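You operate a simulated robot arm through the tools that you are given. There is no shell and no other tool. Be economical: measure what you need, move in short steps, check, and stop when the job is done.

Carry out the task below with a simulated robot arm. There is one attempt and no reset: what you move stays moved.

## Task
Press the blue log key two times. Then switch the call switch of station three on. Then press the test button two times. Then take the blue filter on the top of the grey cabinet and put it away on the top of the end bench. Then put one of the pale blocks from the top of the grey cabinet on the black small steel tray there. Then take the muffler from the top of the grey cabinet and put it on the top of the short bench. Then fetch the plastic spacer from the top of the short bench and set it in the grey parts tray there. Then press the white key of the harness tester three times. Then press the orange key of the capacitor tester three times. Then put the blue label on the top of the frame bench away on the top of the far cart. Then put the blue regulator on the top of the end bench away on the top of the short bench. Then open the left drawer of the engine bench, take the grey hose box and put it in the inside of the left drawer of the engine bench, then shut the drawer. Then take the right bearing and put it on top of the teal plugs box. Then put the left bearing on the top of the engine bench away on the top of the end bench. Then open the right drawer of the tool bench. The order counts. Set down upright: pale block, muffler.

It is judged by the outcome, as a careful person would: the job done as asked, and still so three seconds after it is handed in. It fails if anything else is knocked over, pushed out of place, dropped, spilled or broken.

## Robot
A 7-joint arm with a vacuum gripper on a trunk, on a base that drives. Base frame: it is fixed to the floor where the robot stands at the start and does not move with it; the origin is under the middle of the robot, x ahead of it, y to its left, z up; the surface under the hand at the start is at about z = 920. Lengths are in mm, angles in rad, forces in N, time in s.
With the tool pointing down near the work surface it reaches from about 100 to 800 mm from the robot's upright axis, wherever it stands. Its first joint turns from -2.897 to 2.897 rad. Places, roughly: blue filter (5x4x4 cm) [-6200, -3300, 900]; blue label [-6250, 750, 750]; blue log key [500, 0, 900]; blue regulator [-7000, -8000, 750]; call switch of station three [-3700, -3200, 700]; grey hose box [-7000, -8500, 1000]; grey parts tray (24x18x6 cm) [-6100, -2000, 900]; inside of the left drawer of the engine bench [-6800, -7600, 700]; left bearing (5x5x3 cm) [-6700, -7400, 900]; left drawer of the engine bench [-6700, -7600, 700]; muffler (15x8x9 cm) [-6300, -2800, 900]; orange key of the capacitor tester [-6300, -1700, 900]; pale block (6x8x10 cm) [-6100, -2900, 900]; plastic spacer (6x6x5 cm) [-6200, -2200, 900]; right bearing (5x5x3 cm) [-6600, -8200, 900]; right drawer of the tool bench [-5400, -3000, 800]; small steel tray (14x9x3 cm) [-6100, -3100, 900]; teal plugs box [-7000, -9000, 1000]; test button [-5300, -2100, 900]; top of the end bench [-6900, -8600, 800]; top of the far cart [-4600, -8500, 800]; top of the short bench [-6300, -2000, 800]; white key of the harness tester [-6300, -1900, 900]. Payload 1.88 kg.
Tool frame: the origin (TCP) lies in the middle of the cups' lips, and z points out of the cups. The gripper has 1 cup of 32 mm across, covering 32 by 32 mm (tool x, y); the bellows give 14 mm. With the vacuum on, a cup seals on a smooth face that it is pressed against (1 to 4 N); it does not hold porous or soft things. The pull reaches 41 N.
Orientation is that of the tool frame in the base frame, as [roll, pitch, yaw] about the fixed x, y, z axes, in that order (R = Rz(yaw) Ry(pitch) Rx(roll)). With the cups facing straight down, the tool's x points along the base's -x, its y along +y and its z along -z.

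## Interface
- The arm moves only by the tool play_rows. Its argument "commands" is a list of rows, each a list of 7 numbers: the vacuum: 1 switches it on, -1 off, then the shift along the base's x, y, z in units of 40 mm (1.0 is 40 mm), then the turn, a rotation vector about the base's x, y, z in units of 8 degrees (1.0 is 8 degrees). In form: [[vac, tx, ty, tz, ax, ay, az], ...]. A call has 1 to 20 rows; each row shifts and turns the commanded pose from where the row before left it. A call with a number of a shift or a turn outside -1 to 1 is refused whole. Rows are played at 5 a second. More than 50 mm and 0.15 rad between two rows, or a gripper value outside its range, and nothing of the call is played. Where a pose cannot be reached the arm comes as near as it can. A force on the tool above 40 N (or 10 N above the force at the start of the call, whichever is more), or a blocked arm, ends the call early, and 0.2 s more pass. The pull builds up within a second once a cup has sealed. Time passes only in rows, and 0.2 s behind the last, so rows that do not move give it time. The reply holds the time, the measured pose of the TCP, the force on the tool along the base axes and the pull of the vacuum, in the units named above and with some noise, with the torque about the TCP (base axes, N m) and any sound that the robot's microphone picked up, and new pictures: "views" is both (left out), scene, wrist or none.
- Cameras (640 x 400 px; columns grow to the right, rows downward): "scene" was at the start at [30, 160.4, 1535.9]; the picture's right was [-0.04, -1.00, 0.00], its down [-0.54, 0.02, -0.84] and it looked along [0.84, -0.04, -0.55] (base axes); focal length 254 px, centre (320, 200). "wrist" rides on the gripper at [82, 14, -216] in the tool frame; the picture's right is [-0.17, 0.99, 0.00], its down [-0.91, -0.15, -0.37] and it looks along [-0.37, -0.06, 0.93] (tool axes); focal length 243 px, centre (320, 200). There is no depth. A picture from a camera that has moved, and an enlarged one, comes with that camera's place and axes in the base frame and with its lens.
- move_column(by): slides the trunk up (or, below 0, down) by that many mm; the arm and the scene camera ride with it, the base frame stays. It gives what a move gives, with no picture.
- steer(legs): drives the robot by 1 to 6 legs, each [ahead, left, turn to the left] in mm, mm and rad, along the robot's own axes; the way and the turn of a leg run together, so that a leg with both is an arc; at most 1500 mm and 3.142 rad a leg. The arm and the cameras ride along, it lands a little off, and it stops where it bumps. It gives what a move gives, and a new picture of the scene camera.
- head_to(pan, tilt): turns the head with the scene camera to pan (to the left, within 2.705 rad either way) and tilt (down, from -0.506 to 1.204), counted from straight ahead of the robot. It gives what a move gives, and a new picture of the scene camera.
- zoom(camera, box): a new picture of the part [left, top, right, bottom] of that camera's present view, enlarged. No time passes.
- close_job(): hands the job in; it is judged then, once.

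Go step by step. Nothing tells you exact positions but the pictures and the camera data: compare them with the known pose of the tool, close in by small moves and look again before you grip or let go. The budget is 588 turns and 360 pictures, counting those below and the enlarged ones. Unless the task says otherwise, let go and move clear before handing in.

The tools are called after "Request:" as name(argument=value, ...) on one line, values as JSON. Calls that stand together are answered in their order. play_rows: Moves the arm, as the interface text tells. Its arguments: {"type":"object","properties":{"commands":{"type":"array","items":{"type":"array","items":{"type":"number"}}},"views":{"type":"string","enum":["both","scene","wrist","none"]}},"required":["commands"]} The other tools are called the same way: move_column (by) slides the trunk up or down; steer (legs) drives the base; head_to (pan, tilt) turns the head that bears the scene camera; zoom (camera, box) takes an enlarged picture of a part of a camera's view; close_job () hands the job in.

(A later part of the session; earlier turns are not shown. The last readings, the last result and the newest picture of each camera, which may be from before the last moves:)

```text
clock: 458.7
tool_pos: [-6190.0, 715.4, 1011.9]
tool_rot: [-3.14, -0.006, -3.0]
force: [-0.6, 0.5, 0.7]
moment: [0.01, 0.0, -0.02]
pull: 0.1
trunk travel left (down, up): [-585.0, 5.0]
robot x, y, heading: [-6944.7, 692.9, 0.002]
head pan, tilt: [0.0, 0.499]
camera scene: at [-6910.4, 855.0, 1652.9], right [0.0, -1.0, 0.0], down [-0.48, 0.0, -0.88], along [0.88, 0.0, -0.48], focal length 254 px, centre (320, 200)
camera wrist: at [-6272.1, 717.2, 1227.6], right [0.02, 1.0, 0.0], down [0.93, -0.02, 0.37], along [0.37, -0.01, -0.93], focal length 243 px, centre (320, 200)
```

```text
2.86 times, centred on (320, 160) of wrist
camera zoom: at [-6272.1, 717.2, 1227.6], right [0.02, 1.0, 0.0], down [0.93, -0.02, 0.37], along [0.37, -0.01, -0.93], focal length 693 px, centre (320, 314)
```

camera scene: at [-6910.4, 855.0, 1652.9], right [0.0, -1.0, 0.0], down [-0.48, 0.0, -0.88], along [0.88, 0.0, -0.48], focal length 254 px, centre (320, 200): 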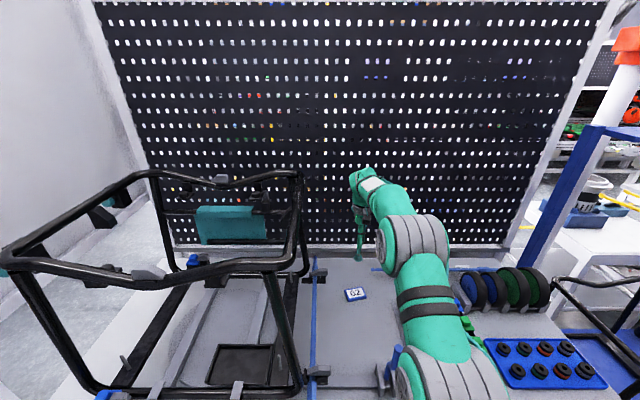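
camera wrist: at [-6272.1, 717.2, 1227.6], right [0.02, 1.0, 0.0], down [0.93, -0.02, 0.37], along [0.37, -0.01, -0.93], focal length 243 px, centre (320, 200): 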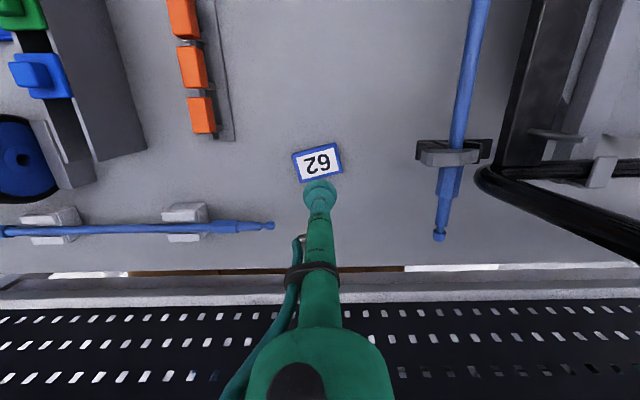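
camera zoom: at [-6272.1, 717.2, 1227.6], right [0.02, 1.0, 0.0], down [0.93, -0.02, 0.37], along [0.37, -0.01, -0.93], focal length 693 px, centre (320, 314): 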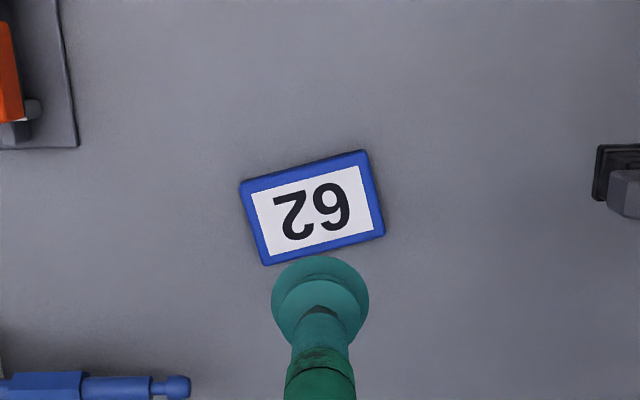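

Label centre ≈(-6182, 710). Descending with vacuum on, slowly near the surface.

Request:
play_rows(commands=[[1, 0.2, -0.12, -1, 0, 0, 0], [1, 0, 0, -1, 0, 0, 0], [1, 0, 0, -1, 0, 0, 0], [1, 0, 0, -0.5, 0, 0, 0], [1, 0, 0, 0, 0, 0, 0]], views="none")

Request:
play_rows(commands=[[1, 0, 0, -0.15, 0, 0, 0], [1, 0, 0, 0, 0, 0, 0]], views="none")

Request:
zoom(camera="wrist", box=[240, 110, 400, 250])

```text
clock: 459.9
tool_pos: [-6182.6, 711.0, 872.2]
tool_rot: [-3.141, -0.004, -3.0]
force: [0.0, 0.3, 0.4]
moment: [0.01, 0.02, -0.03]
pull: 0.0
trunk travel left (down, up): [-585.0, 5.0]
robot x, y, heading: [-6944.1, 689.9, -0.002]
head pan, tilt: [0.0, 0.499]
```

```text
clock: 460.5
tool_pos: [-6184.2, 710.3, 864.4]
tool_rot: [3.14, -0.007, -2.999]
force: [0.3, 0.0, 0.2]
moment: [0.04, -0.02, 0.01]
pull: 0.0
trunk travel left (down, up): [-585.0, 5.0]
robot x, y, heading: [-6946.0, 691.9, -0.001]
head pan, tilt: [0.0, 0.499]
```

```text
2.86 times, centred on (320, 180) of wrist
camera zoom: at [-6265.2, 712.5, 1081.4], right [0.03, 1.0, 0.0], down [0.93, -0.02, 0.37], along [0.37, -0.01, -0.93], focal length 693 px, centre (320, 257)
```

zoom: 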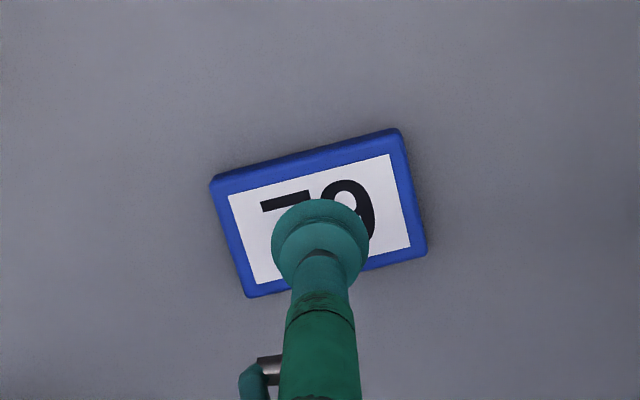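

Request:
play_rows(commands=[[1, 0, 0, -0.15, 0, 0, 0], [1, 0, 0, 0, 0, 0, 0]], views="none")

Request:
play_rows(commands=[[1, 0, 0, -0.12, 0, 0, 0], [1, 0, 0, 0, 0, 0, 0]], views="none")

```text
clock: 461.1
tool_pos: [-6182.6, 709.7, 858.7]
tool_rot: [3.141, -0.005, -2.999]
force: [0.2, 0.8, -0.4]
moment: [-0.03, 0.0, -0.02]
pull: 0.0
trunk travel left (down, up): [-585.0, 5.0]
robot x, y, heading: [-6943.2, 691.3, 0.004]
head pan, tilt: [0.0, 0.499]
```

```text
clock: 461.7
tool_pos: [-6183.1, 710.8, 853.6]
tool_rot: [-3.141, -0.005, -3.0]
force: [-0.3, 0.6, -0.6]
moment: [0.02, -0.01, -0.02]
pull: 0.0
trunk travel left (down, up): [-585.0, 5.0]
robot x, y, heading: [-6944.6, 690.6, 0.001]
head pan, tilt: [0.0, 0.499]
```

Request:
play_rows(commands=[[1, 0, 0, -0.12, 0, 0, 0], [1, 0, 0, 0, 0, 0, 0]], views="none")

Request:
play_rows(commands=[[1, 0, 0, -0.1, 0, 0, 0], [1, 0, 0, 0, 0, 0, 0]], views="none")

Request:
play_rows(commands=[[1, 0, 0, -0.1, 0, 0, 0], [1, 0, 0, 0, 0, 0, 0]], views="none")

```text
clock: 462.3
tool_pos: [-6183.0, 709.6, 848.9]
tool_rot: [3.141, -0.005, -2.999]
force: [-0.5, 0.4, 0.1]
moment: [-0.01, 0.03, 0.01]
pull: 0.0
trunk travel left (down, up): [-585.0, 5.0]
robot x, y, heading: [-6943.6, 689.3, 0.001]
head pan, tilt: [0.0, 0.499]
```

```text
clock: 462.9
tool_pos: [-6182.5, 710.4, 845.3]
tool_rot: [3.141, -0.007, -3.0]
force: [-0.7, 0.1, 0.6]
moment: [0.02, -0.01, -0.01]
pull: 0.0
trunk travel left (down, up): [-585.0, 5.0]
robot x, y, heading: [-6945.4, 690.3, 0.001]
head pan, tilt: [0.0, 0.499]
```

```text
clock: 463.5
tool_pos: [-6182.0, 710.2, 840.7]
tool_rot: [-3.14, -0.005, -2.998]
force: [0.5, -0.1, -0.1]
moment: [0.02, 0.0, 0.02]
pull: 0.1
trunk travel left (down, up): [-585.0, 5.0]
robot x, y, heading: [-6941.6, 690.0, 0.002]
head pan, tilt: [0.0, 0.499]
```

Request:
play_rows(commands=[[1, 0, 0, -0.12, 0, 0, 0], [1, 0, 0, -0.12, 0, 0, 0], [1, 0, 0, 0, 0, 0, 0]], views="wrist")

```text
clock: 464.3
tool_pos: [-6182.0, 710.5, 832.3]
tool_rot: [3.141, -0.006, -2.999]
force: [0.0, 0.6, -0.5]
moment: [-0.03, 0.03, 0.0]
pull: 0.0
trunk travel left (down, up): [-585.0, 5.0]
robot x, y, heading: [-6939.7, 690.5, -0.001]
head pan, tilt: [0.0, 0.499]
camera wrist: at [-6264.5, 712.8, 1048.1], right [0.02, 1.0, 0.0], down [0.93, -0.02, 0.37], along [0.37, -0.01, -0.93], focal length 243 px, centre (320, 200)
```

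wrist: 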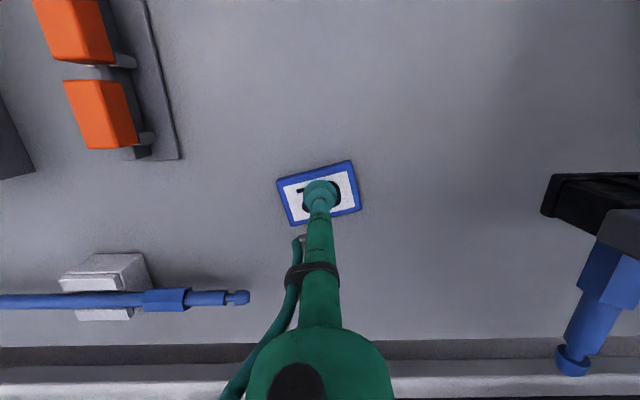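

Request:
play_rows(commands=[[1, 0, 0, -0.12, 0, 0, 0], [1, 0, 0, -0.12, 0, 0, 0], [1, 0, 0, 0, 0, 0, 0]], views="none")

Request:
play_rows(commands=[[1, 0, 0, -0.12, 0, 0, 0], [1, 0, 0, 0, 0, 0, 0]], views="none")

Request:
play_rows(commands=[[1, 0, 0, -0.12, 0, 0, 0], [1, 0, 0, 0, 0, 0, 0]], views="none")

```text
clock: 465.1
tool_pos: [-6183.3, 709.4, 823.0]
tool_rot: [3.141, -0.008, -3.0]
force: [0.7, -0.7, -0.6]
moment: [-0.04, -0.01, -0.01]
pull: 0.1
trunk travel left (down, up): [-585.0, 5.0]
robot x, y, heading: [-6941.0, 692.0, 0.003]
head pan, tilt: [0.0, 0.499]
```

```text
clock: 465.7
tool_pos: [-6181.8, 711.3, 817.5]
tool_rot: [3.142, -0.005, -3.0]
force: [0.4, 0.4, -0.2]
moment: [-0.02, 0.02, -0.02]
pull: 41.0
trunk travel left (down, up): [-585.0, 5.0]
robot x, y, heading: [-6943.7, 693.4, 0.002]
head pan, tilt: [0.0, 0.499]
```

```text
clock: 466.3
tool_pos: [-6182.3, 710.5, 814.0]
tool_rot: [-3.141, -0.005, -2.999]
force: [-1.7, 0.2, 7.4]
moment: [0.01, -0.12, 0.0]
pull: 40.5
trunk travel left (down, up): [-585.0, 5.0]
robot x, y, heading: [-6945.2, 693.7, 0.002]
head pan, tilt: [0.0, 0.499]
```

Sealed. Lifting and retracting with the label.

Request:
play_rows(commands=[[1, 0, 0, 0.5, 0, 0, 0], [1, 0, 0, 1, 0, 0, 0], [1, 0, 0, 1, 0, 0, 0], [1, 0, 0, 1, 0, 0, 0], [1, 0, 0, 1, 0, 0, 0], [1, 0, 0, 1, 0, 0, 0], [1, -0.6, 0, 1, 0, 0, 0], [1, -0.8, 0, 0.8, 0, 0, 0], [1, -0.8, 0, 0.8, 0, 0, 0], [1, -0.9, 0, 0.6, 0, 0, 0], [1, -0.9, 0, 0.6, 0, 0, 0], [1, -1, 0, 0.3, 0, 0, 0], [1, -1, 0, 0, 0, 0, 0], [1, -1, 0, 0, 0, 0, 0], [1, -1, 0, 0, 0, 0, 0], [1, -1, 0, 0, 0, 0, 0], [1, -0.5, 0, 0, 0, 0, 0]], views="wrist")

Request:
steer(legs=[[-270, 0, 0], [0, 0, -1.57]])

```text
clock: 469.9
tool_pos: [-6564.6, 709.8, 1197.8]
tool_rot: [3.141, -0.006, -3.0]
force: [-0.5, 0.1, -0.1]
moment: [0.03, -0.02, -0.01]
pull: 40.5
trunk travel left (down, up): [-585.0, 5.0]
robot x, y, heading: [-6940.3, 690.0, -0.002]
head pan, tilt: [0.0, 0.499]
camera wrist: at [-6646.0, 712.6, 1413.8], right [0.03, 1.0, 0.0], down [0.93, -0.02, 0.37], along [0.37, -0.01, -0.93], focal length 243 px, centre (320, 200)
```

wrist: 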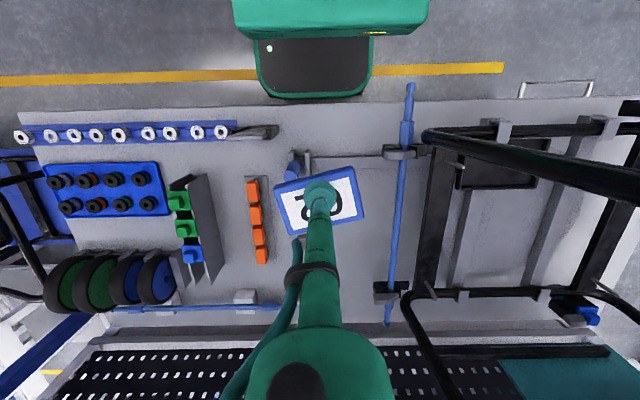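

```text
clock: 475.6
tool_pos: [-7198.4, 310.7, 1197.6]
tool_rot: [-3.141, -0.005, 1.688]
force: [0.7, -0.3, 0.2]
moment: [-0.04, 0.01, 0.01]
pull: 40.4
trunk travel left (down, up): [-585.0, 5.0]
robot x, y, heading: [-7212.8, 689.9, -1.586]
head pan, tilt: [0.0, 0.499]
camera scene: at [-7045.9, 656.5, 1652.9], right [-1.0, 0.02, 0.0], down [0.01, 0.48, -0.88], along [-0.02, -0.88, -0.48], focal length 254 px, centre (320, 200)
```

scene: 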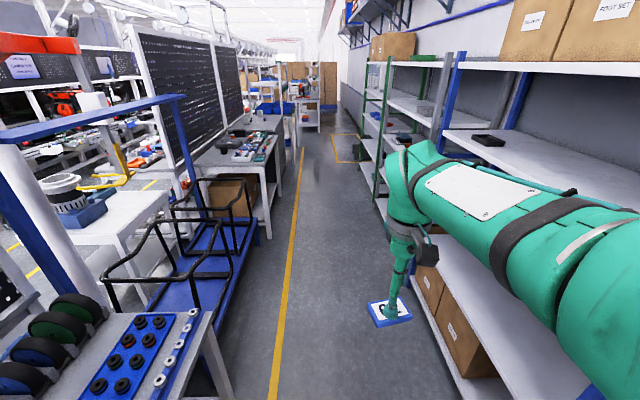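

Driving down the back aisle.

Request:
steer(legs=[[1490, 0, 0.02], [1490, 0, 0]])

```text
clock: 489.9
tool_pos: [-7226.7, -2644.0, 1196.2]
tool_rot: [-3.141, -0.005, 1.696]
force: [-0.2, -1.1, -1.1]
moment: [-0.02, -0.03, -0.01]
pull: 40.9
trunk travel left (down, up): [-585.0, 5.0]
robot x, y, heading: [-7244.7, -2265.7, -1.583]
head pan, tilt: [0.0, 0.499]
camera scene: at [-7076.6, -2297.6, 1652.9], right [-1.0, 0.01, 0.0], down [0.01, 0.48, -0.88], along [-0.01, -0.88, -0.48], focal length 254 px, centre (320, 200)
```

scene: 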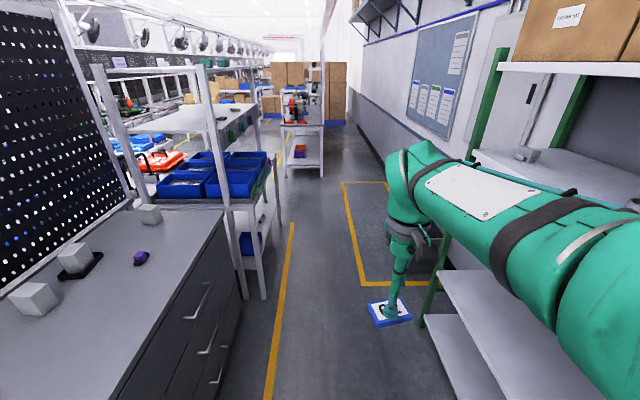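

Request:
steer(legs=[[1480, 60, 0.012], [1480, 0, 0], [150, 0, 0], [0, 1200, 0]])

Request:
head_to(pan=0.2, tilt=0.35)

```text
clock: 510.7
tool_pos: [-5928.8, -5729.0, 1196.4]
tool_rot: [-3.141, -0.006, 1.733]
force: [-0.1, -0.1, -0.1]
moment: [0.0, 0.0, -0.01]
pull: 40.7
trunk travel left (down, up): [-585.0, 5.0]
robot x, y, heading: [-5957.4, -5352.0, -1.547]
head pan, tilt: [0.0, 0.499]
camera scene: at [-5790.9, -5376.9, 1652.9], right [-1.0, -0.02, 0.0], down [-0.01, 0.48, -0.88], along [0.02, -0.88, -0.48], focal length 254 px, centre (320, 200)
```

scene: 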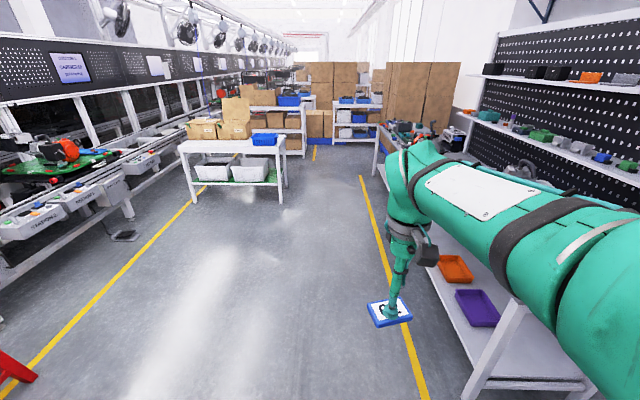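

```text
clock: 511.5
tool_pos: [-5929.0, -5728.5, 1196.4]
tool_rot: [-3.141, -0.006, 1.734]
force: [0.8, -0.2, -1.4]
moment: [0.0, 0.0, -0.04]
pull: 40.8
trunk travel left (down, up): [-585.0, 5.0]
robot x, y, heading: [-5953.9, -5350.0, -1.55]
head pan, tilt: [0.201, 0.351]
camera scene: at [-5772.4, -5376.7, 1666.5], right [-0.98, -0.22, 0.0], down [-0.08, 0.34, -0.94], along [0.21, -0.92, -0.34], focal length 254 px, centre (320, 200)
```

scene: 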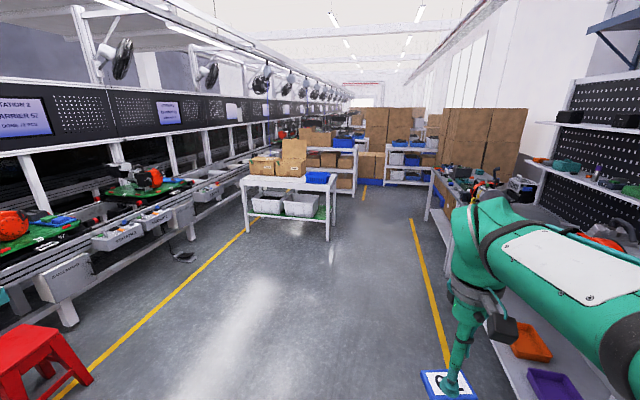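

The far cart's near side is at y≈-8350. Driving diagonally to stand in front of it.

Request:
steer(legs=[[1150, 600, -0.02], [1100, 600, 0]])

Request:
head_to(pan=0.0, tilt=0.55)

```text
clock: 523.9
tool_pos: [-4742.5, -7968.4, 1198.6]
tool_rot: [-3.141, -0.006, 1.7]
force: [-0.2, 0.0, -1.5]
moment: [0.02, 0.01, 0.0]
pull: 40.6
trunk travel left (down, up): [-585.0, 5.0]
robot x, y, heading: [-4756.6, -7586.3, -1.583]
head pan, tilt: [0.201, 0.351]
camera scene: at [-4573.1, -7621.5, 1666.6], right [-0.98, -0.19, 0.0], down [-0.06, 0.34, -0.94], along [0.18, -0.92, -0.34], focal length 254 px, centre (320, 200)
```

scene: 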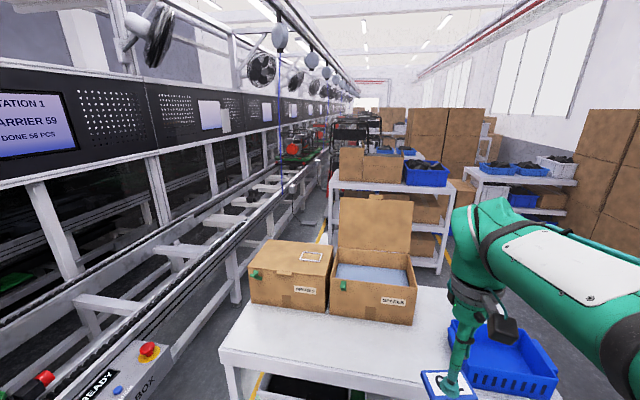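

```text
clock: 524.6
tool_pos: [-4741.2, -7967.9, 1198.4]
tool_rot: [-3.141, -0.004, 1.7]
force: [-0.6, 0.5, -0.7]
moment: [-0.01, 0.03, 0.01]
pull: 40.5
trunk travel left (down, up): [-585.0, 5.0]
robot x, y, heading: [-4753.5, -7585.7, -1.579]
head pan, tilt: [0.0, 0.55]
camera scene: at [-4591.6, -7619.8, 1648.4], right [-1.0, 0.01, 0.0], down [0.01, 0.52, -0.85], along [-0.01, -0.85, -0.52], focal length 254 px, centre (320, 200)
```

scene: 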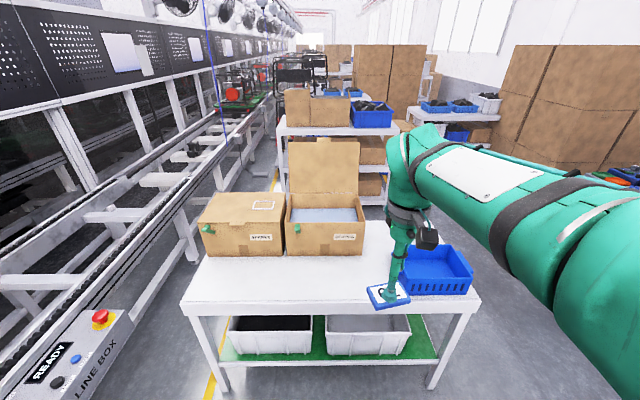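

The cart's front centre is free. Moving 250 mm nearer.

Request:
steer(legs=[[250, 60, 0]])

Request:
play_rows(commands=[[1, 0.5, -0.3, -0.8, 0, 0, 0], [1, 0.5, -0.3, -0.8, 0, 0, 0], [1, 0.5, -0.2, -0.8, 0, 0, 0], [1, 0, 0, -0.8, 0, 0, 0], [1, 0, 0, 0, 0, 0, 0]])

```text
clock: 526.5
tool_pos: [-4685.2, -8223.2, 1197.6]
tool_rot: [-3.141, -0.006, 1.697]
force: [0.0, 0.7, -1.2]
moment: [0.02, -0.02, 0.03]
pull: 40.0
trunk travel left (down, up): [-585.0, 5.0]
robot x, y, heading: [-4700.3, -7845.2, -1.584]
head pan, tilt: [0.0, 0.55]
camera scene: at [-4535.3, -7875.1, 1648.3], right [-1.0, 0.01, 0.0], down [0.01, 0.52, -0.85], along [-0.01, -0.85, -0.52], focal length 254 px, centre (320, 200)
```

scene: 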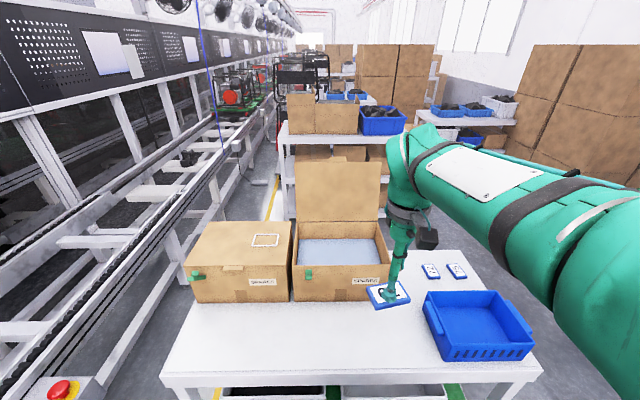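

```text
clock: 527.7
tool_pos: [-4626.1, -8254.5, 1070.0]
tool_rot: [3.141, -0.007, 1.696]
force: [0.0, 0.5, 0.9]
moment: [0.01, 0.0, -0.01]
pull: 40.4
trunk travel left (down, up): [-585.0, 5.0]
robot x, y, heading: [-4697.6, -7843.5, -1.585]
head pan, tilt: [0.0, 0.55]
camera scene: at [-4535.4, -7874.8, 1648.3], right [-1.0, 0.01, 0.0], down [0.01, 0.52, -0.85], along [-0.01, -0.85, -0.52], focal length 254 px, centre (320, 200)
camera wrist: at [-4622.7, -8171.0, 1285.8], right [1.0, -0.04, 0.0], down [-0.04, -0.93, 0.37], along [-0.02, -0.37, -0.93], focal length 243 px, centre (320, 200)
```

scene: 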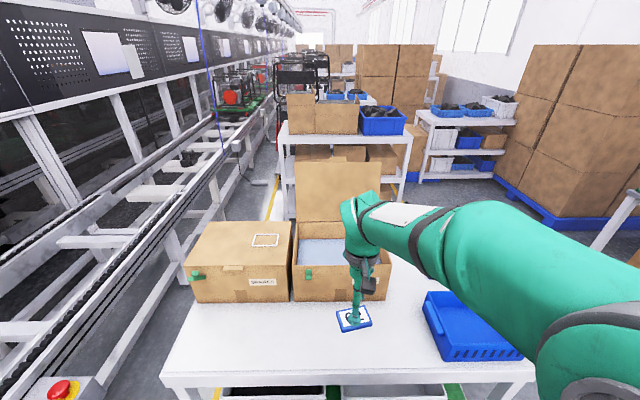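
wrist: 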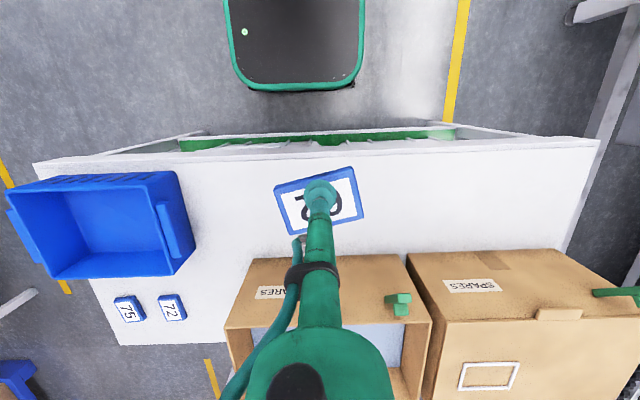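

Triangulation says the cart top is low, z≈705, front edge y≈-8275, boxes at y≈-8590. I'll set the label at about (-4626, -8420).

Request:
play_rows(commands=[[1, 0, -0.9, -0.5, 0, 0, 0], [1, 0, -0.9, -0.5, 0, 0, 0], [1, 0, -0.9, -0.5, 0, 0, 0], [1, 0, -0.9, -0.5, 0, 0, 0], [1, 0, -0.5, -0.8, 0, 0, 0], [1, 0, 0, -1, 0, 0, 0], [1, 0, 0, -1, 0, 0, 0], [1, 0, 0, -1, 0, 0, 0], [1, 0, 0, 0, 0, 0, 0]])

```text
clock: 529.7
tool_pos: [-4624.0, -8420.1, 838.9]
tool_rot: [3.14, -0.005, 1.697]
force: [-1.0, -0.2, -0.4]
moment: [0.01, -0.01, 0.0]
pull: 41.0
trunk travel left (down, up): [-585.0, 5.0]
robot x, y, heading: [-4700.9, -7844.0, -1.583]
head pan, tilt: [0.0, 0.55]
camera scene: at [-4535.3, -7875.1, 1648.3], right [-1.0, 0.01, 0.0], down [0.01, 0.52, -0.85], along [-0.01, -0.85, -0.52], focal length 254 px, centre (320, 200)
camera wrist: at [-4620.6, -8337.4, 1054.8], right [1.0, -0.04, 0.0], down [-0.04, -0.93, 0.37], along [-0.02, -0.37, -0.93], focal length 243 px, centre (320, 200)
```

scene: 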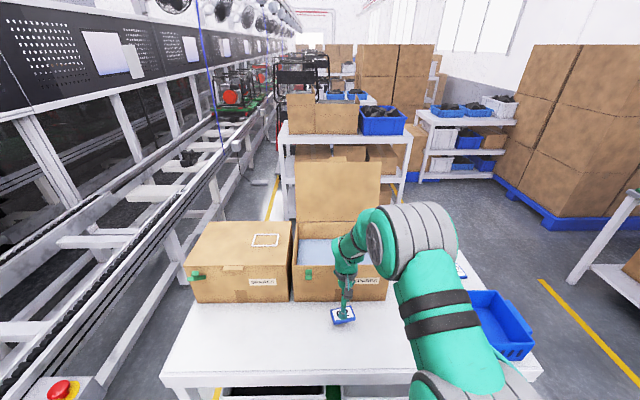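
wrist: 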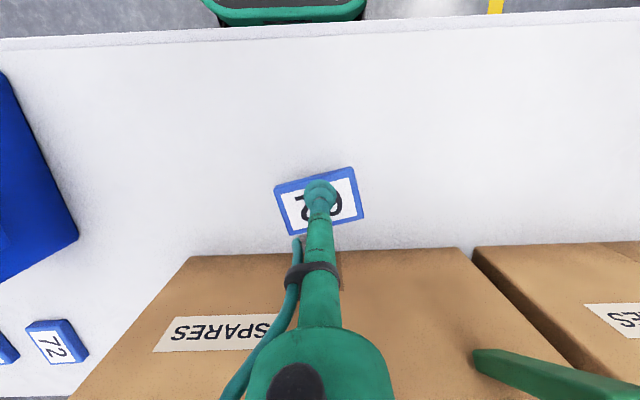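

Request:
play_rows(commands=[[1, 0, 0.2, -1, 0, 0, 0], [1, 0, 0, -1, 0, 0, 0], [1, 0, 0, 0, 0, 0, 0]], views="wrist")

```text
clock: 530.3
tool_pos: [-4621.5, -8420.2, 779.5]
tool_rot: [3.139, 0.015, 1.69]
force: [0.7, 4.7, 31.1]
moment: [-0.01, 0.05, -0.34]
pull: 40.6
trunk travel left (down, up): [-585.0, 5.0]
robot x, y, heading: [-4704.4, -7843.7, -1.589]
head pan, tilt: [0.0, 0.55]
stopped in row 3: the force on the tool passed its limit at 116 N (the readings are from after the stop); the commanded pose is now the measured one
camera wrist: at [-4619.3, -8334.0, 993.8], right [1.0, -0.05, 0.0], down [-0.05, -0.92, 0.39], along [-0.01, -0.39, -0.92], focal length 243 px, centre (320, 200)
```

wrist: 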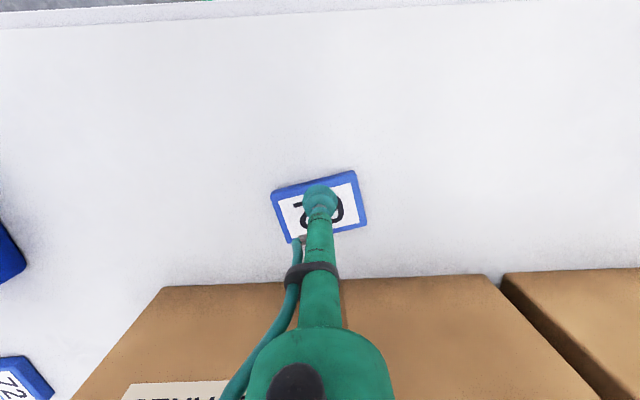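

Contact came earlier than estimated (table ≈ z 775). Easing up, then releasing; then I'll check the cart.

Request:
play_rows(commands=[[1, 0, 0, 0.2, 0, 0, 0], [1, 0, 0, 0, 0, 0, 0]], views="none")

```text
clock: 530.9
tool_pos: [-4621.6, -8415.6, 780.7]
tool_rot: [3.139, 0.003, 1.691]
force: [0.4, -0.2, 0.8]
moment: [-0.07, 0.01, 0.02]
pull: 40.7
trunk travel left (down, up): [-585.0, 5.0]
robot x, y, heading: [-4698.7, -7843.9, -1.588]
head pan, tilt: [0.0, 0.55]
```

Request:
play_rows(commands=[[-1, 0, 0, 0, 0, 0, 0], [-1, 0, 0, 0, 0, 0, 0], [-1, 0, 0, 0, 0, 0, 0], [-1, 0, 0, 0.3, 0, 0, 0], [-1, 0, 0, 1, 0, 0, 0], [-1, 0, 0, 1, 0, 0, 0], [-1, 0, 0, 1, 0, 0, 0], [-1, 0, 0.5, 1, 0, 0, 0], [-1, 0, 0.8, 0.8, 0, 0, 0], [-1, 0, 0.8, 0.8, 0, 0, 0], [-1, 0, 0.8, 0.8, 0, 0, 0], [-1, 0, 0.8, 0.8, 0, 0, 0]])

```text
clock: 533.5
tool_pos: [-4622.6, -8271.3, 1082.8]
tool_rot: [3.138, 0.004, 1.692]
force: [-0.8, 0.8, -0.3]
moment: [-0.01, 0.01, 0.02]
pull: 0.0
trunk travel left (down, up): [-585.0, 5.0]
robot x, y, heading: [-4701.1, -7845.9, -1.589]
head pan, tilt: [0.0, 0.55]
camera scene: at [-4535.4, -7874.5, 1648.3], right [-1.0, 0.01, 0.0], down [0.01, 0.52, -0.85], along [-0.01, -0.85, -0.52], focal length 254 px, centre (320, 200)
camera wrist: at [-4619.3, -8185.8, 1297.4], right [1.0, -0.05, 0.0], down [-0.04, -0.92, 0.38], along [-0.01, -0.38, -0.93], focal length 243 px, centre (320, 200)
```

scene: 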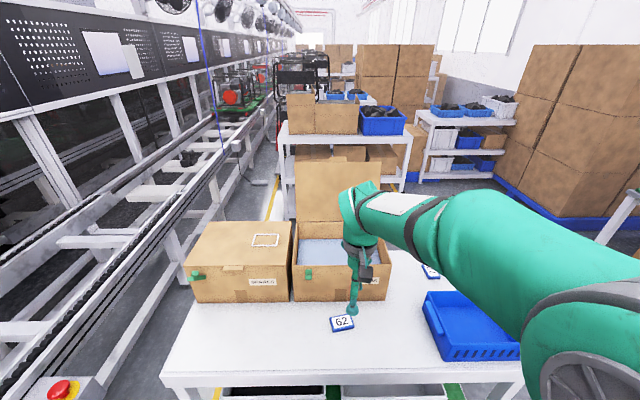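
wrist: 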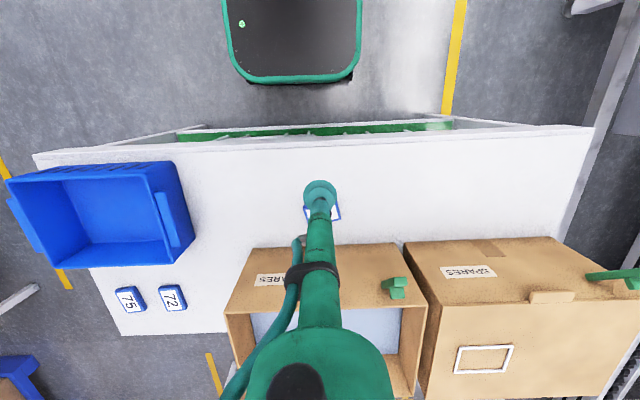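

Label "62" rests on the far cart and nothing shifted. Next the blue regulator at the back of the end bench (≈(-7095, -8018)). Driving over.

Request:
steer(legs=[[-50, 0, -1.55], [1250, 330, 0]])

Request:
head_to(pan=-0.2, tilt=0.55)

```text
clock: 543.7
tool_pos: [-6325.9, -8202.5, 1081.4]
tool_rot: [3.141, 0.006, 0.125]
force: [0.1, 0.9, -0.2]
moment: [0.03, -0.01, 0.0]
pull: 0.0
trunk travel left (down, up): [-585.0, 5.0]
robot x, y, heading: [-5892.9, -8122.5, 3.134]
head pan, tilt: [0.0, 0.55]
camera scene: at [-5928.2, -8286.5, 1648.3], right [0.01, 1.0, 0.0], down [0.52, -0.01, -0.85], along [-0.85, 0.01, -0.52], focal length 254 px, centre (320, 200)
```

scene: 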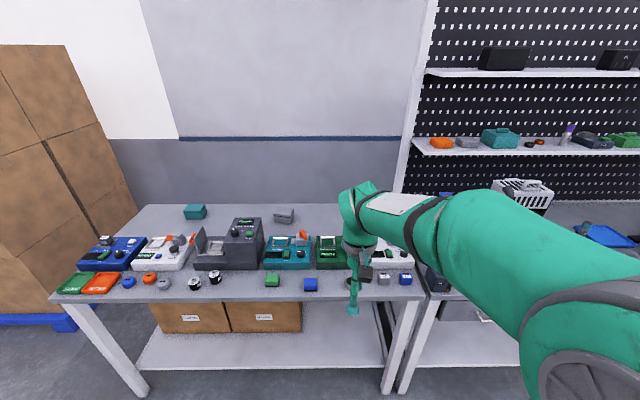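

```text
clock: 544.4
tool_pos: [-6325.8, -8203.1, 1082.0]
tool_rot: [3.14, 0.006, 0.126]
force: [-1.2, 0.2, 0.3]
moment: [0.01, 0.01, -0.01]
pull: 0.1
trunk travel left (down, up): [-585.0, 5.0]
robot x, y, heading: [-5897.4, -8123.3, 3.13]
head pan, tilt: [-0.201, 0.55]
camera scene: at [-5926.1, -8268.7, 1648.3], right [0.21, 0.98, 0.0], down [0.51, -0.11, -0.85], along [-0.83, 0.18, -0.52], focal length 254 px, centre (320, 200)
```

scene: 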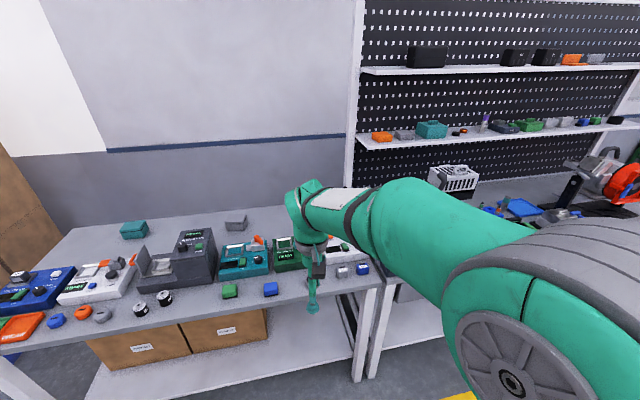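

Advancing toward the bench (staying between its legs).

Request:
steer(legs=[[400, 90, 0.008]])

Request:
head_to(pan=0.0, tilt=0.8)

```text
clock: 546.9
tool_pos: [-6719.7, -8286.9, 1081.7]
tool_rot: [3.14, 0.004, 0.122]
force: [-0.4, 0.2, -0.1]
moment: [0.02, -0.03, 0.02]
pull: 0.0
trunk travel left (down, up): [-585.0, 5.0]
robot x, y, heading: [-6291.8, -8209.6, 3.13]
head pan, tilt: [-0.201, 0.55]
camera scene: at [-6321.5, -8354.3, 1648.3], right [0.21, 0.98, 0.0], down [0.51, -0.11, -0.85], along [-0.83, 0.18, -0.52], focal length 254 px, centre (320, 200)
```

scene: 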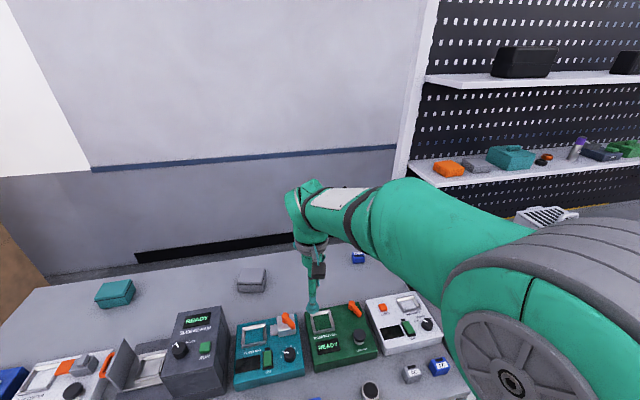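

```text
clock: 547.7
tool_pos: [-6720.9, -8287.2, 1082.2]
tool_rot: [3.139, 0.006, 0.122]
force: [-0.5, -0.2, -0.2]
moment: [0.01, 0.04, 0.01]
pull: 0.1
trunk travel left (down, up): [-585.0, 5.0]
robot x, y, heading: [-6291.9, -8209.2, 3.129]
head pan, tilt: [0.0, 0.799]
camera scene: at [-6314.2, -8372.2, 1627.0], right [0.01, 1.0, 0.0], down [0.72, -0.01, -0.7], along [-0.7, 0.01, -0.72], focal length 254 px, centre (320, 200)
```

scene: 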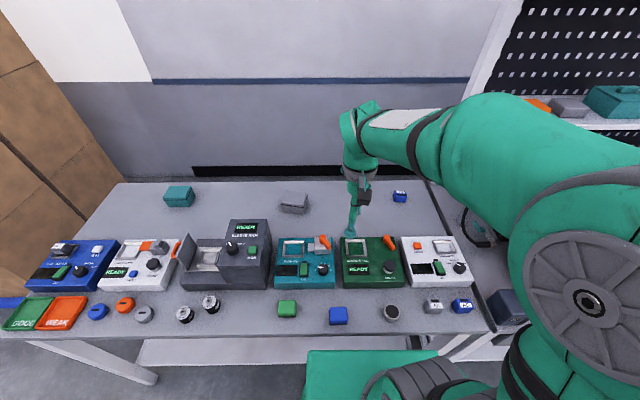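

Regulator ≈(-7081, -8024). Nudging 40 mm closer and moving the tool above it.

Request:
steer(legs=[[40, 0, 0]])

Request:
play_rows(commands=[[-1, -0.73, 0.6, 0, 0, 0, 0], [-1, -0.73, 0.6, 0, 0, 0, 0], [-1, -0.73, 0.6, 0, 0, 0, 0], [-1, -0.73, 0.6, 0, 0, 0, 0], [-1, -0.73, 0.6, 0, 0, 0, 0], [-1, -0.73, 0.6, 0, 0, 0, 0], [-1, -0.73, 0.6, 0, 0, 0, 0], [-1, -0.73, 0.6, 0, 0, 0, 0], [-1, -0.73, 0.6, -0.3, 0, 0, 0], [-1, -0.73, 0.6, -0.3, 0, 0, 0], [-1, 0, 0, 0, 0, 0, 0]])

Request:
zoom(camera="wrist", box=[230, 90, 410, 230])

```text
clock: 548.7
tool_pos: [-6755.6, -8286.9, 1080.4]
tool_rot: [3.139, 0.004, 0.127]
force: [0.1, 0.0, 0.0]
moment: [0.05, -0.02, -0.01]
pull: 0.0
trunk travel left (down, up): [-585.0, 5.0]
robot x, y, heading: [-6328.5, -8209.1, 3.132]
head pan, tilt: [0.0, 0.799]
stopped in leg 1: the robot was blocked; the commanded pose is now the measured one
camera scene: at [-6349.4, -8370.4, 1626.9], right [0.01, 1.0, 0.0], down [0.72, -0.01, -0.7], along [-0.7, 0.01, -0.72], focal length 254 px, centre (320, 200)
```

scene: 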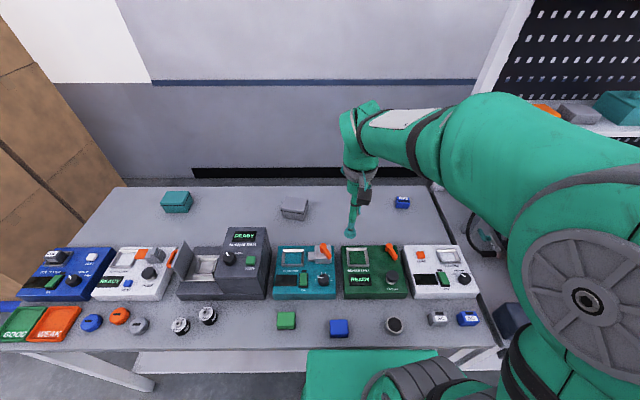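

```text
clock: 551.1
tool_pos: [-7046.6, -8044.7, 1057.0]
tool_rot: [3.142, 0.005, 0.129]
force: [-0.6, 0.6, 0.4]
moment: [0.0, -0.06, -0.01]
pull: 0.0
trunk travel left (down, up): [-585.0, 5.0]
robot x, y, heading: [-6331.3, -8208.4, 3.129]
head pan, tilt: [0.0, 0.799]
camera scene: at [-6349.3, -8370.0, 1627.0], right [0.01, 1.0, 0.0], down [0.72, -0.01, -0.7], along [-0.7, 0.01, -0.72], focal length 254 px, centre (320, 200)
camera wrist: at [-6962.7, -8048.6, 1271.7], right [-0.04, -1.0, 0.0], down [-0.93, 0.04, 0.38], along [-0.38, 0.01, -0.93], focal length 243 px, centre (320, 200)
```

scene: 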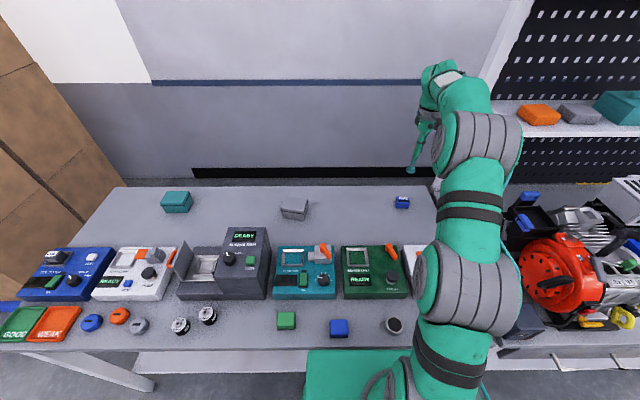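
wrist: 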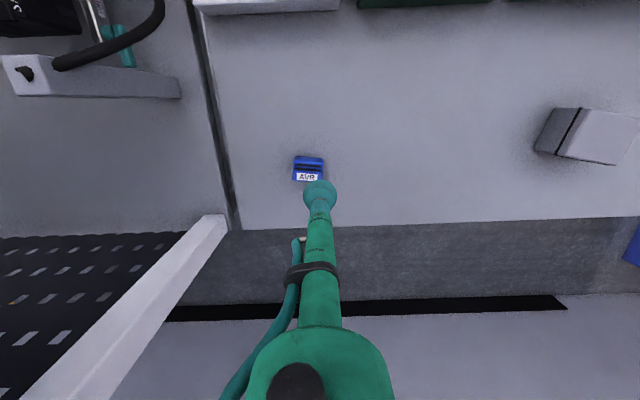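

```text
2.86 times, centred on (320, 160) of wrist
camera zoom: at [-6962.7, -8048.6, 1271.7], right [-0.04, -1.0, 0.0], down [-0.93, 0.04, 0.38], along [-0.38, 0.01, -0.93], focal length 693 px, centre (320, 314)
```

zoom: 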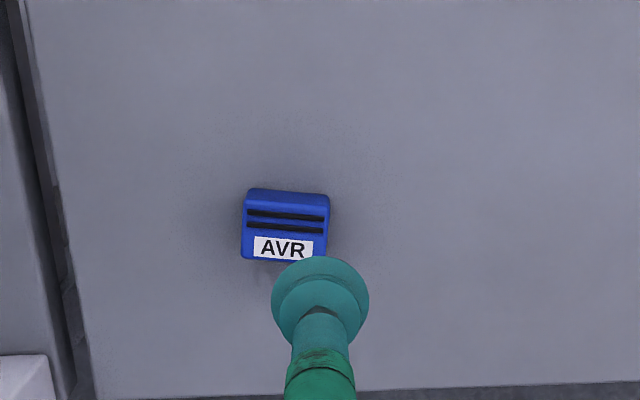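

The blue regulator ("AVR") top has two dark slots and a label; I'll try sealing at its centre (≈(-7071, -8027)).

Request:
play_rows(commands=[[1, -0.6, 0.45, -0.5, 0, 0, 0], [1, 0, 0, -1, 0, 0, 0], [1, 0, 0, -1, 0, 0, 0], [1, 0, 0, -1, 0, 0, 0], [1, 0, 0, 0, 0, 0, 0]], views="wrist")

Request:
zoom(camera="wrist", box=[250, 120, 390, 230])

```text
clock: 552.3
tool_pos: [-7074.3, -8028.3, 918.1]
tool_rot: [3.14, 0.003, 0.126]
force: [0.1, 1.0, 0.6]
moment: [0.04, 0.0, -0.02]
pull: 0.1
trunk travel left (down, up): [-585.0, 5.0]
robot x, y, heading: [-6326.3, -8208.1, 3.133]
head pan, tilt: [0.0, 0.799]
camera wrist: at [-6990.3, -8031.7, 1132.6], right [-0.04, -1.0, 0.0], down [-0.93, 0.04, 0.38], along [-0.38, 0.01, -0.93], focal length 243 px, centre (320, 200)
```

wrist: 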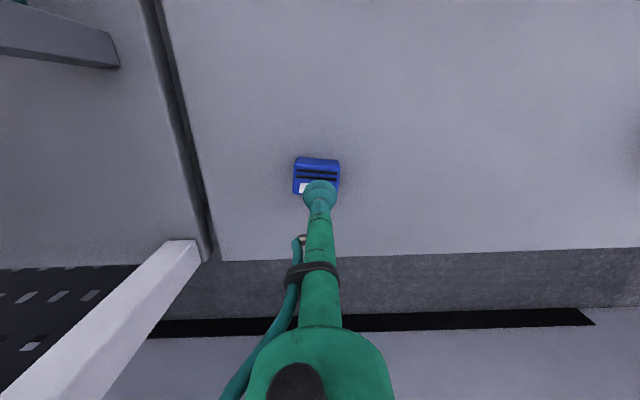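

```text
3.64 times, centred on (320, 175) of wrist
camera zoom: at [-6990.3, -8031.7, 1132.6], right [-0.04, -1.0, 0.0], down [-0.93, 0.04, 0.38], along [-0.38, 0.01, -0.93], focal length 882 px, centre (320, 291)
```

zoom: 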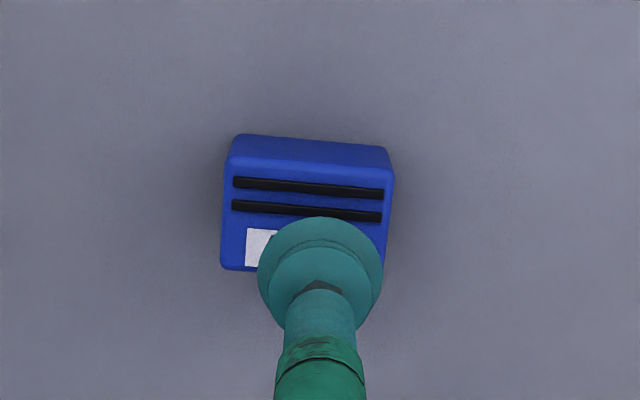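

Request:
play_rows(commands=[[1, -0.05, 0.05, -0.5, 0, 0, 0], [1, 0, 0, -0.25, 0, 0, 0], [1, 0, 0, 0, 0, 0, 0]], views="none")

Request:
play_rows(commands=[[1, 0, 0, -0.12, 0, 0, 0], [1, 0, 0, 0, 0, 0, 0]], views="none")

Request:
play_rows(commands=[[1, 0, 0, -0.12, 0, 0, 0], [1, 0, 0, 0, 0, 0, 0]], views="none")

```text
clock: 553.1
tool_pos: [-7074.0, -8026.8, 887.8]
tool_rot: [3.139, 0.005, 0.128]
force: [0.1, 0.1, 0.3]
moment: [-0.01, 0.03, 0.01]
pull: 40.3
trunk travel left (down, up): [-585.0, 5.0]
robot x, y, heading: [-6328.0, -8205.6, 3.132]
head pan, tilt: [0.0, 0.799]
```

```text
clock: 553.7
tool_pos: [-7074.4, -8027.0, 883.4]
tool_rot: [-3.141, 0.006, 0.126]
force: [-0.4, -0.7, 7.7]
moment: [0.03, -0.14, -0.04]
pull: 40.2
trunk travel left (down, up): [-585.0, 5.0]
robot x, y, heading: [-6328.7, -8208.0, 3.126]
head pan, tilt: [0.0, 0.799]
```

```text
clock: 554.3
tool_pos: [-7074.5, -8028.0, 882.8]
tool_rot: [-3.141, 0.01, 0.127]
force: [1.0, -0.8, 27.5]
moment: [0.03, -0.27, -0.12]
pull: 40.8
trunk travel left (down, up): [-585.0, 5.0]
robot x, y, heading: [-6326.4, -8204.7, 3.133]
head pan, tilt: [0.0, 0.799]
```

Sealed (top ≈ z 886). Lifting and retracting.

Request:
play_rows(commands=[[1, 0, 0, 0.5, 0, 0, 0], [1, 0, 0, 1, 0, 0, 0], [1, 0, 0, 1, 0, 0, 0], [1, 0, 0, 1, 0, 0, 0], [1, 0, 0, 1, 0, 0, 0], [1, 0.6, -0.2, 0.9, 0, 0, 0], [1, 0.8, -0.2, 0.7, 0, 0, 0], [1, 0.9, -0.2, 0.5, 0, 0, 0], [1, 0.9, -0.2, 0.5, 0, 0, 0], [1, 0.9, -0.2, 0.3, 0, 0, 0], [1, 0.9, -0.3, 0, 0, 0, 0], [1, 0.9, -0.3, 0, 0, 0, 0], [1, 0.9, -0.3, 0, 0, 0, 0], [1, 0.9, -0.3, 0, 0, 0, 0]], views="scene")

```text
clock: 557.3
tool_pos: [-6763.0, -8115.8, 1174.6]
tool_rot: [3.139, 0.003, 0.127]
force: [-0.3, -0.3, -0.6]
moment: [-0.03, -0.01, -0.03]
pull: 40.6
trunk travel left (down, up): [-585.0, 5.0]
robot x, y, heading: [-6326.7, -8209.3, 3.133]
head pan, tilt: [0.0, 0.799]
camera scene: at [-6348.6, -8370.4, 1626.9], right [0.01, 1.0, 0.0], down [0.72, -0.01, -0.7], along [-0.7, 0.01, -0.72], focal length 254 px, centre (320, 200)
```

scene: 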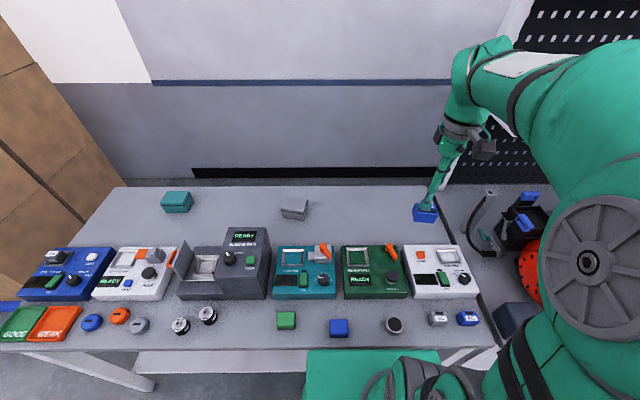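

Heading for the short bench with the regulator.

Request:
steer(legs=[[-400, 0, 0], [0, 0, -1.56], [1420, 0, 0], [1380, 0, 0]])

```text
clock: 576.8
tool_pos: [-5933.9, -4960.5, 1173.0]
tool_rot: [3.14, 0.004, -1.393]
force: [-0.2, -0.4, -1.0]
moment: [0.0, 0.02, 0.03]
pull: 40.8
trunk travel left (down, up): [-585.0, 5.0]
robot x, y, heading: [-6005.3, -5400.3, 1.613]
head pan, tilt: [0.0, 0.799]
camera scene: at [-6167.6, -5386.9, 1626.9], right [1.0, 0.04, 0.0], down [0.03, -0.72, -0.7], along [-0.03, 0.7, -0.72], focal length 254 px, centre (320, 200)
```

scene: 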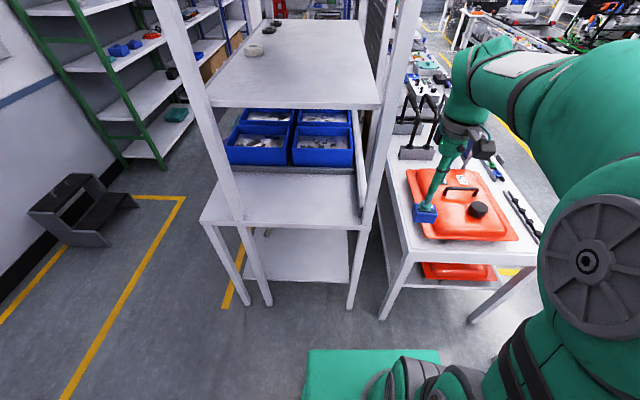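

Request:
steer(legs=[[-50, 0, -0.043], [0, 1210, 0], [1480, 0, 0], [1480, 0, 0], [150, 0, 0], [0, 0, -1.57]])

```text
clock: 601.7
tool_pos: [-6800.8, -2526.2, 1173.3]
tool_rot: [3.14, 0.003, -3.002]
force: [-0.3, -0.4, -1.6]
moment: [0.02, 0.0, -0.03]
pull: 40.4
trunk travel left (down, up): [-585.0, 5.0]
robot x, y, heading: [-7238.1, -2438.8, 0.004]
head pan, tilt: [0.0, 0.799]
camera scene: at [-7216.1, -2274.3, 1626.9], right [0.0, -1.0, 0.0], down [-0.72, 0.0, -0.7], along [0.7, 0.0, -0.72], focal length 254 px, centre (320, 200)
```

scene: 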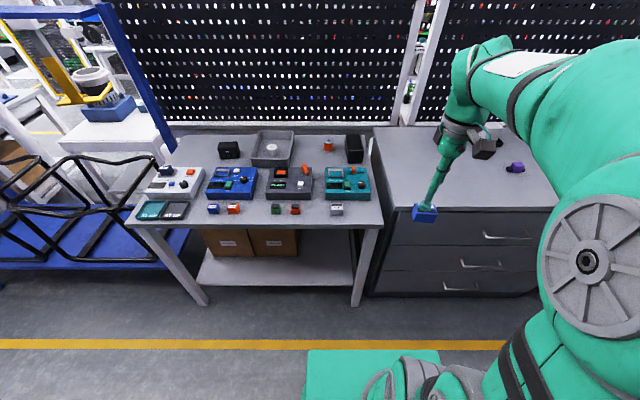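

Approaching the short bench; I'll put the regulator where the spacer stood (≈(-6225, -2235)).

Request:
steer(legs=[[323, 100, 0]])

Request:
play_rows(commands=[[1, 0.8, 0.55, 0, 0, 0, 0], [1, 0.8, 0.55, 0, 0, 0, 0], [1, 0.8, 0.55, 0, 0, 0, 0], [1, 0.8, 0.55, 0, 0, 0, 0], [1, 0.8, 0.55, 0, 0, 0, 0], [1, 0.8, 0.55, 0, 0, 0, 0], [1, 0.8, 0.55, -0.5, 0, 0, 0], [1, 0.7, 0.55, -0.5, 0, 0, 0], [1, 0, 0, -1, 0, 0, 0], [1, 0, 0, -1, 0, 0, 0], [1, 0, 0, 0, 0, 0, 0]])

```text
clock: 603.9
tool_pos: [-6477.3, -2426.5, 1171.8]
tool_rot: [3.138, 0.004, -3.002]
force: [0.5, -0.7, -1.2]
moment: [-0.02, 0.02, 0.0]
pull: 41.0
trunk travel left (down, up): [-585.0, 5.0]
robot x, y, heading: [-6919.5, -2338.7, 0.001]
head pan, tilt: [0.0, 0.799]
camera scene: at [-6893.2, -2173.6, 1626.9], right [0.0, -1.0, 0.0], down [-0.72, 0.0, -0.7], along [0.7, 0.0, -0.72], focal length 254 px, centre (320, 200)
```

scene: 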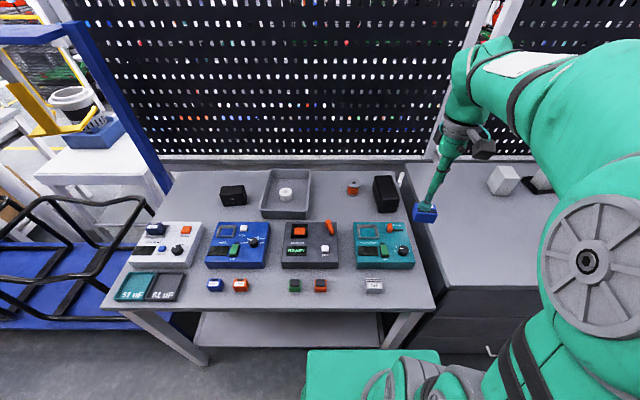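

```text
clock: 606.3
tool_pos: [-6225.3, -2248.0, 1051.6]
tool_rot: [3.141, 0.003, -3.004]
force: [0.3, -0.1, -0.6]
moment: [0.01, -0.01, 0.01]
pull: 41.0
trunk travel left (down, up): [-585.0, 5.0]
robot x, y, heading: [-6912.7, -2340.2, 0.005]
head pan, tilt: [0.0, 0.799]
camera scene: at [-6893.1, -2173.6, 1626.9], right [0.0, -1.0, 0.0], down [-0.72, 0.0, -0.7], along [0.7, 0.0, -0.72], focal length 254 px, centre (320, 200)
camera wrist: at [-6310.4, -2247.1, 1265.3], right [0.03, 1.0, 0.0], down [0.93, -0.03, 0.38], along [0.38, -0.01, -0.93], focal length 243 px, centre (320, 200)
```

scene: 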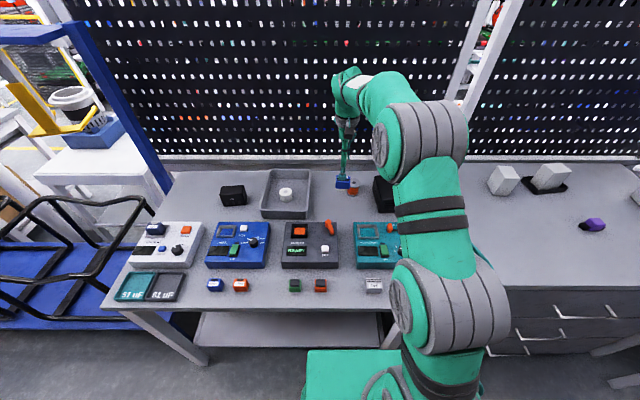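
wrist: 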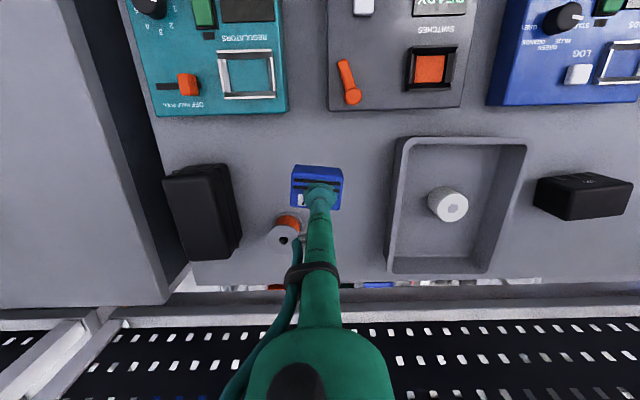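

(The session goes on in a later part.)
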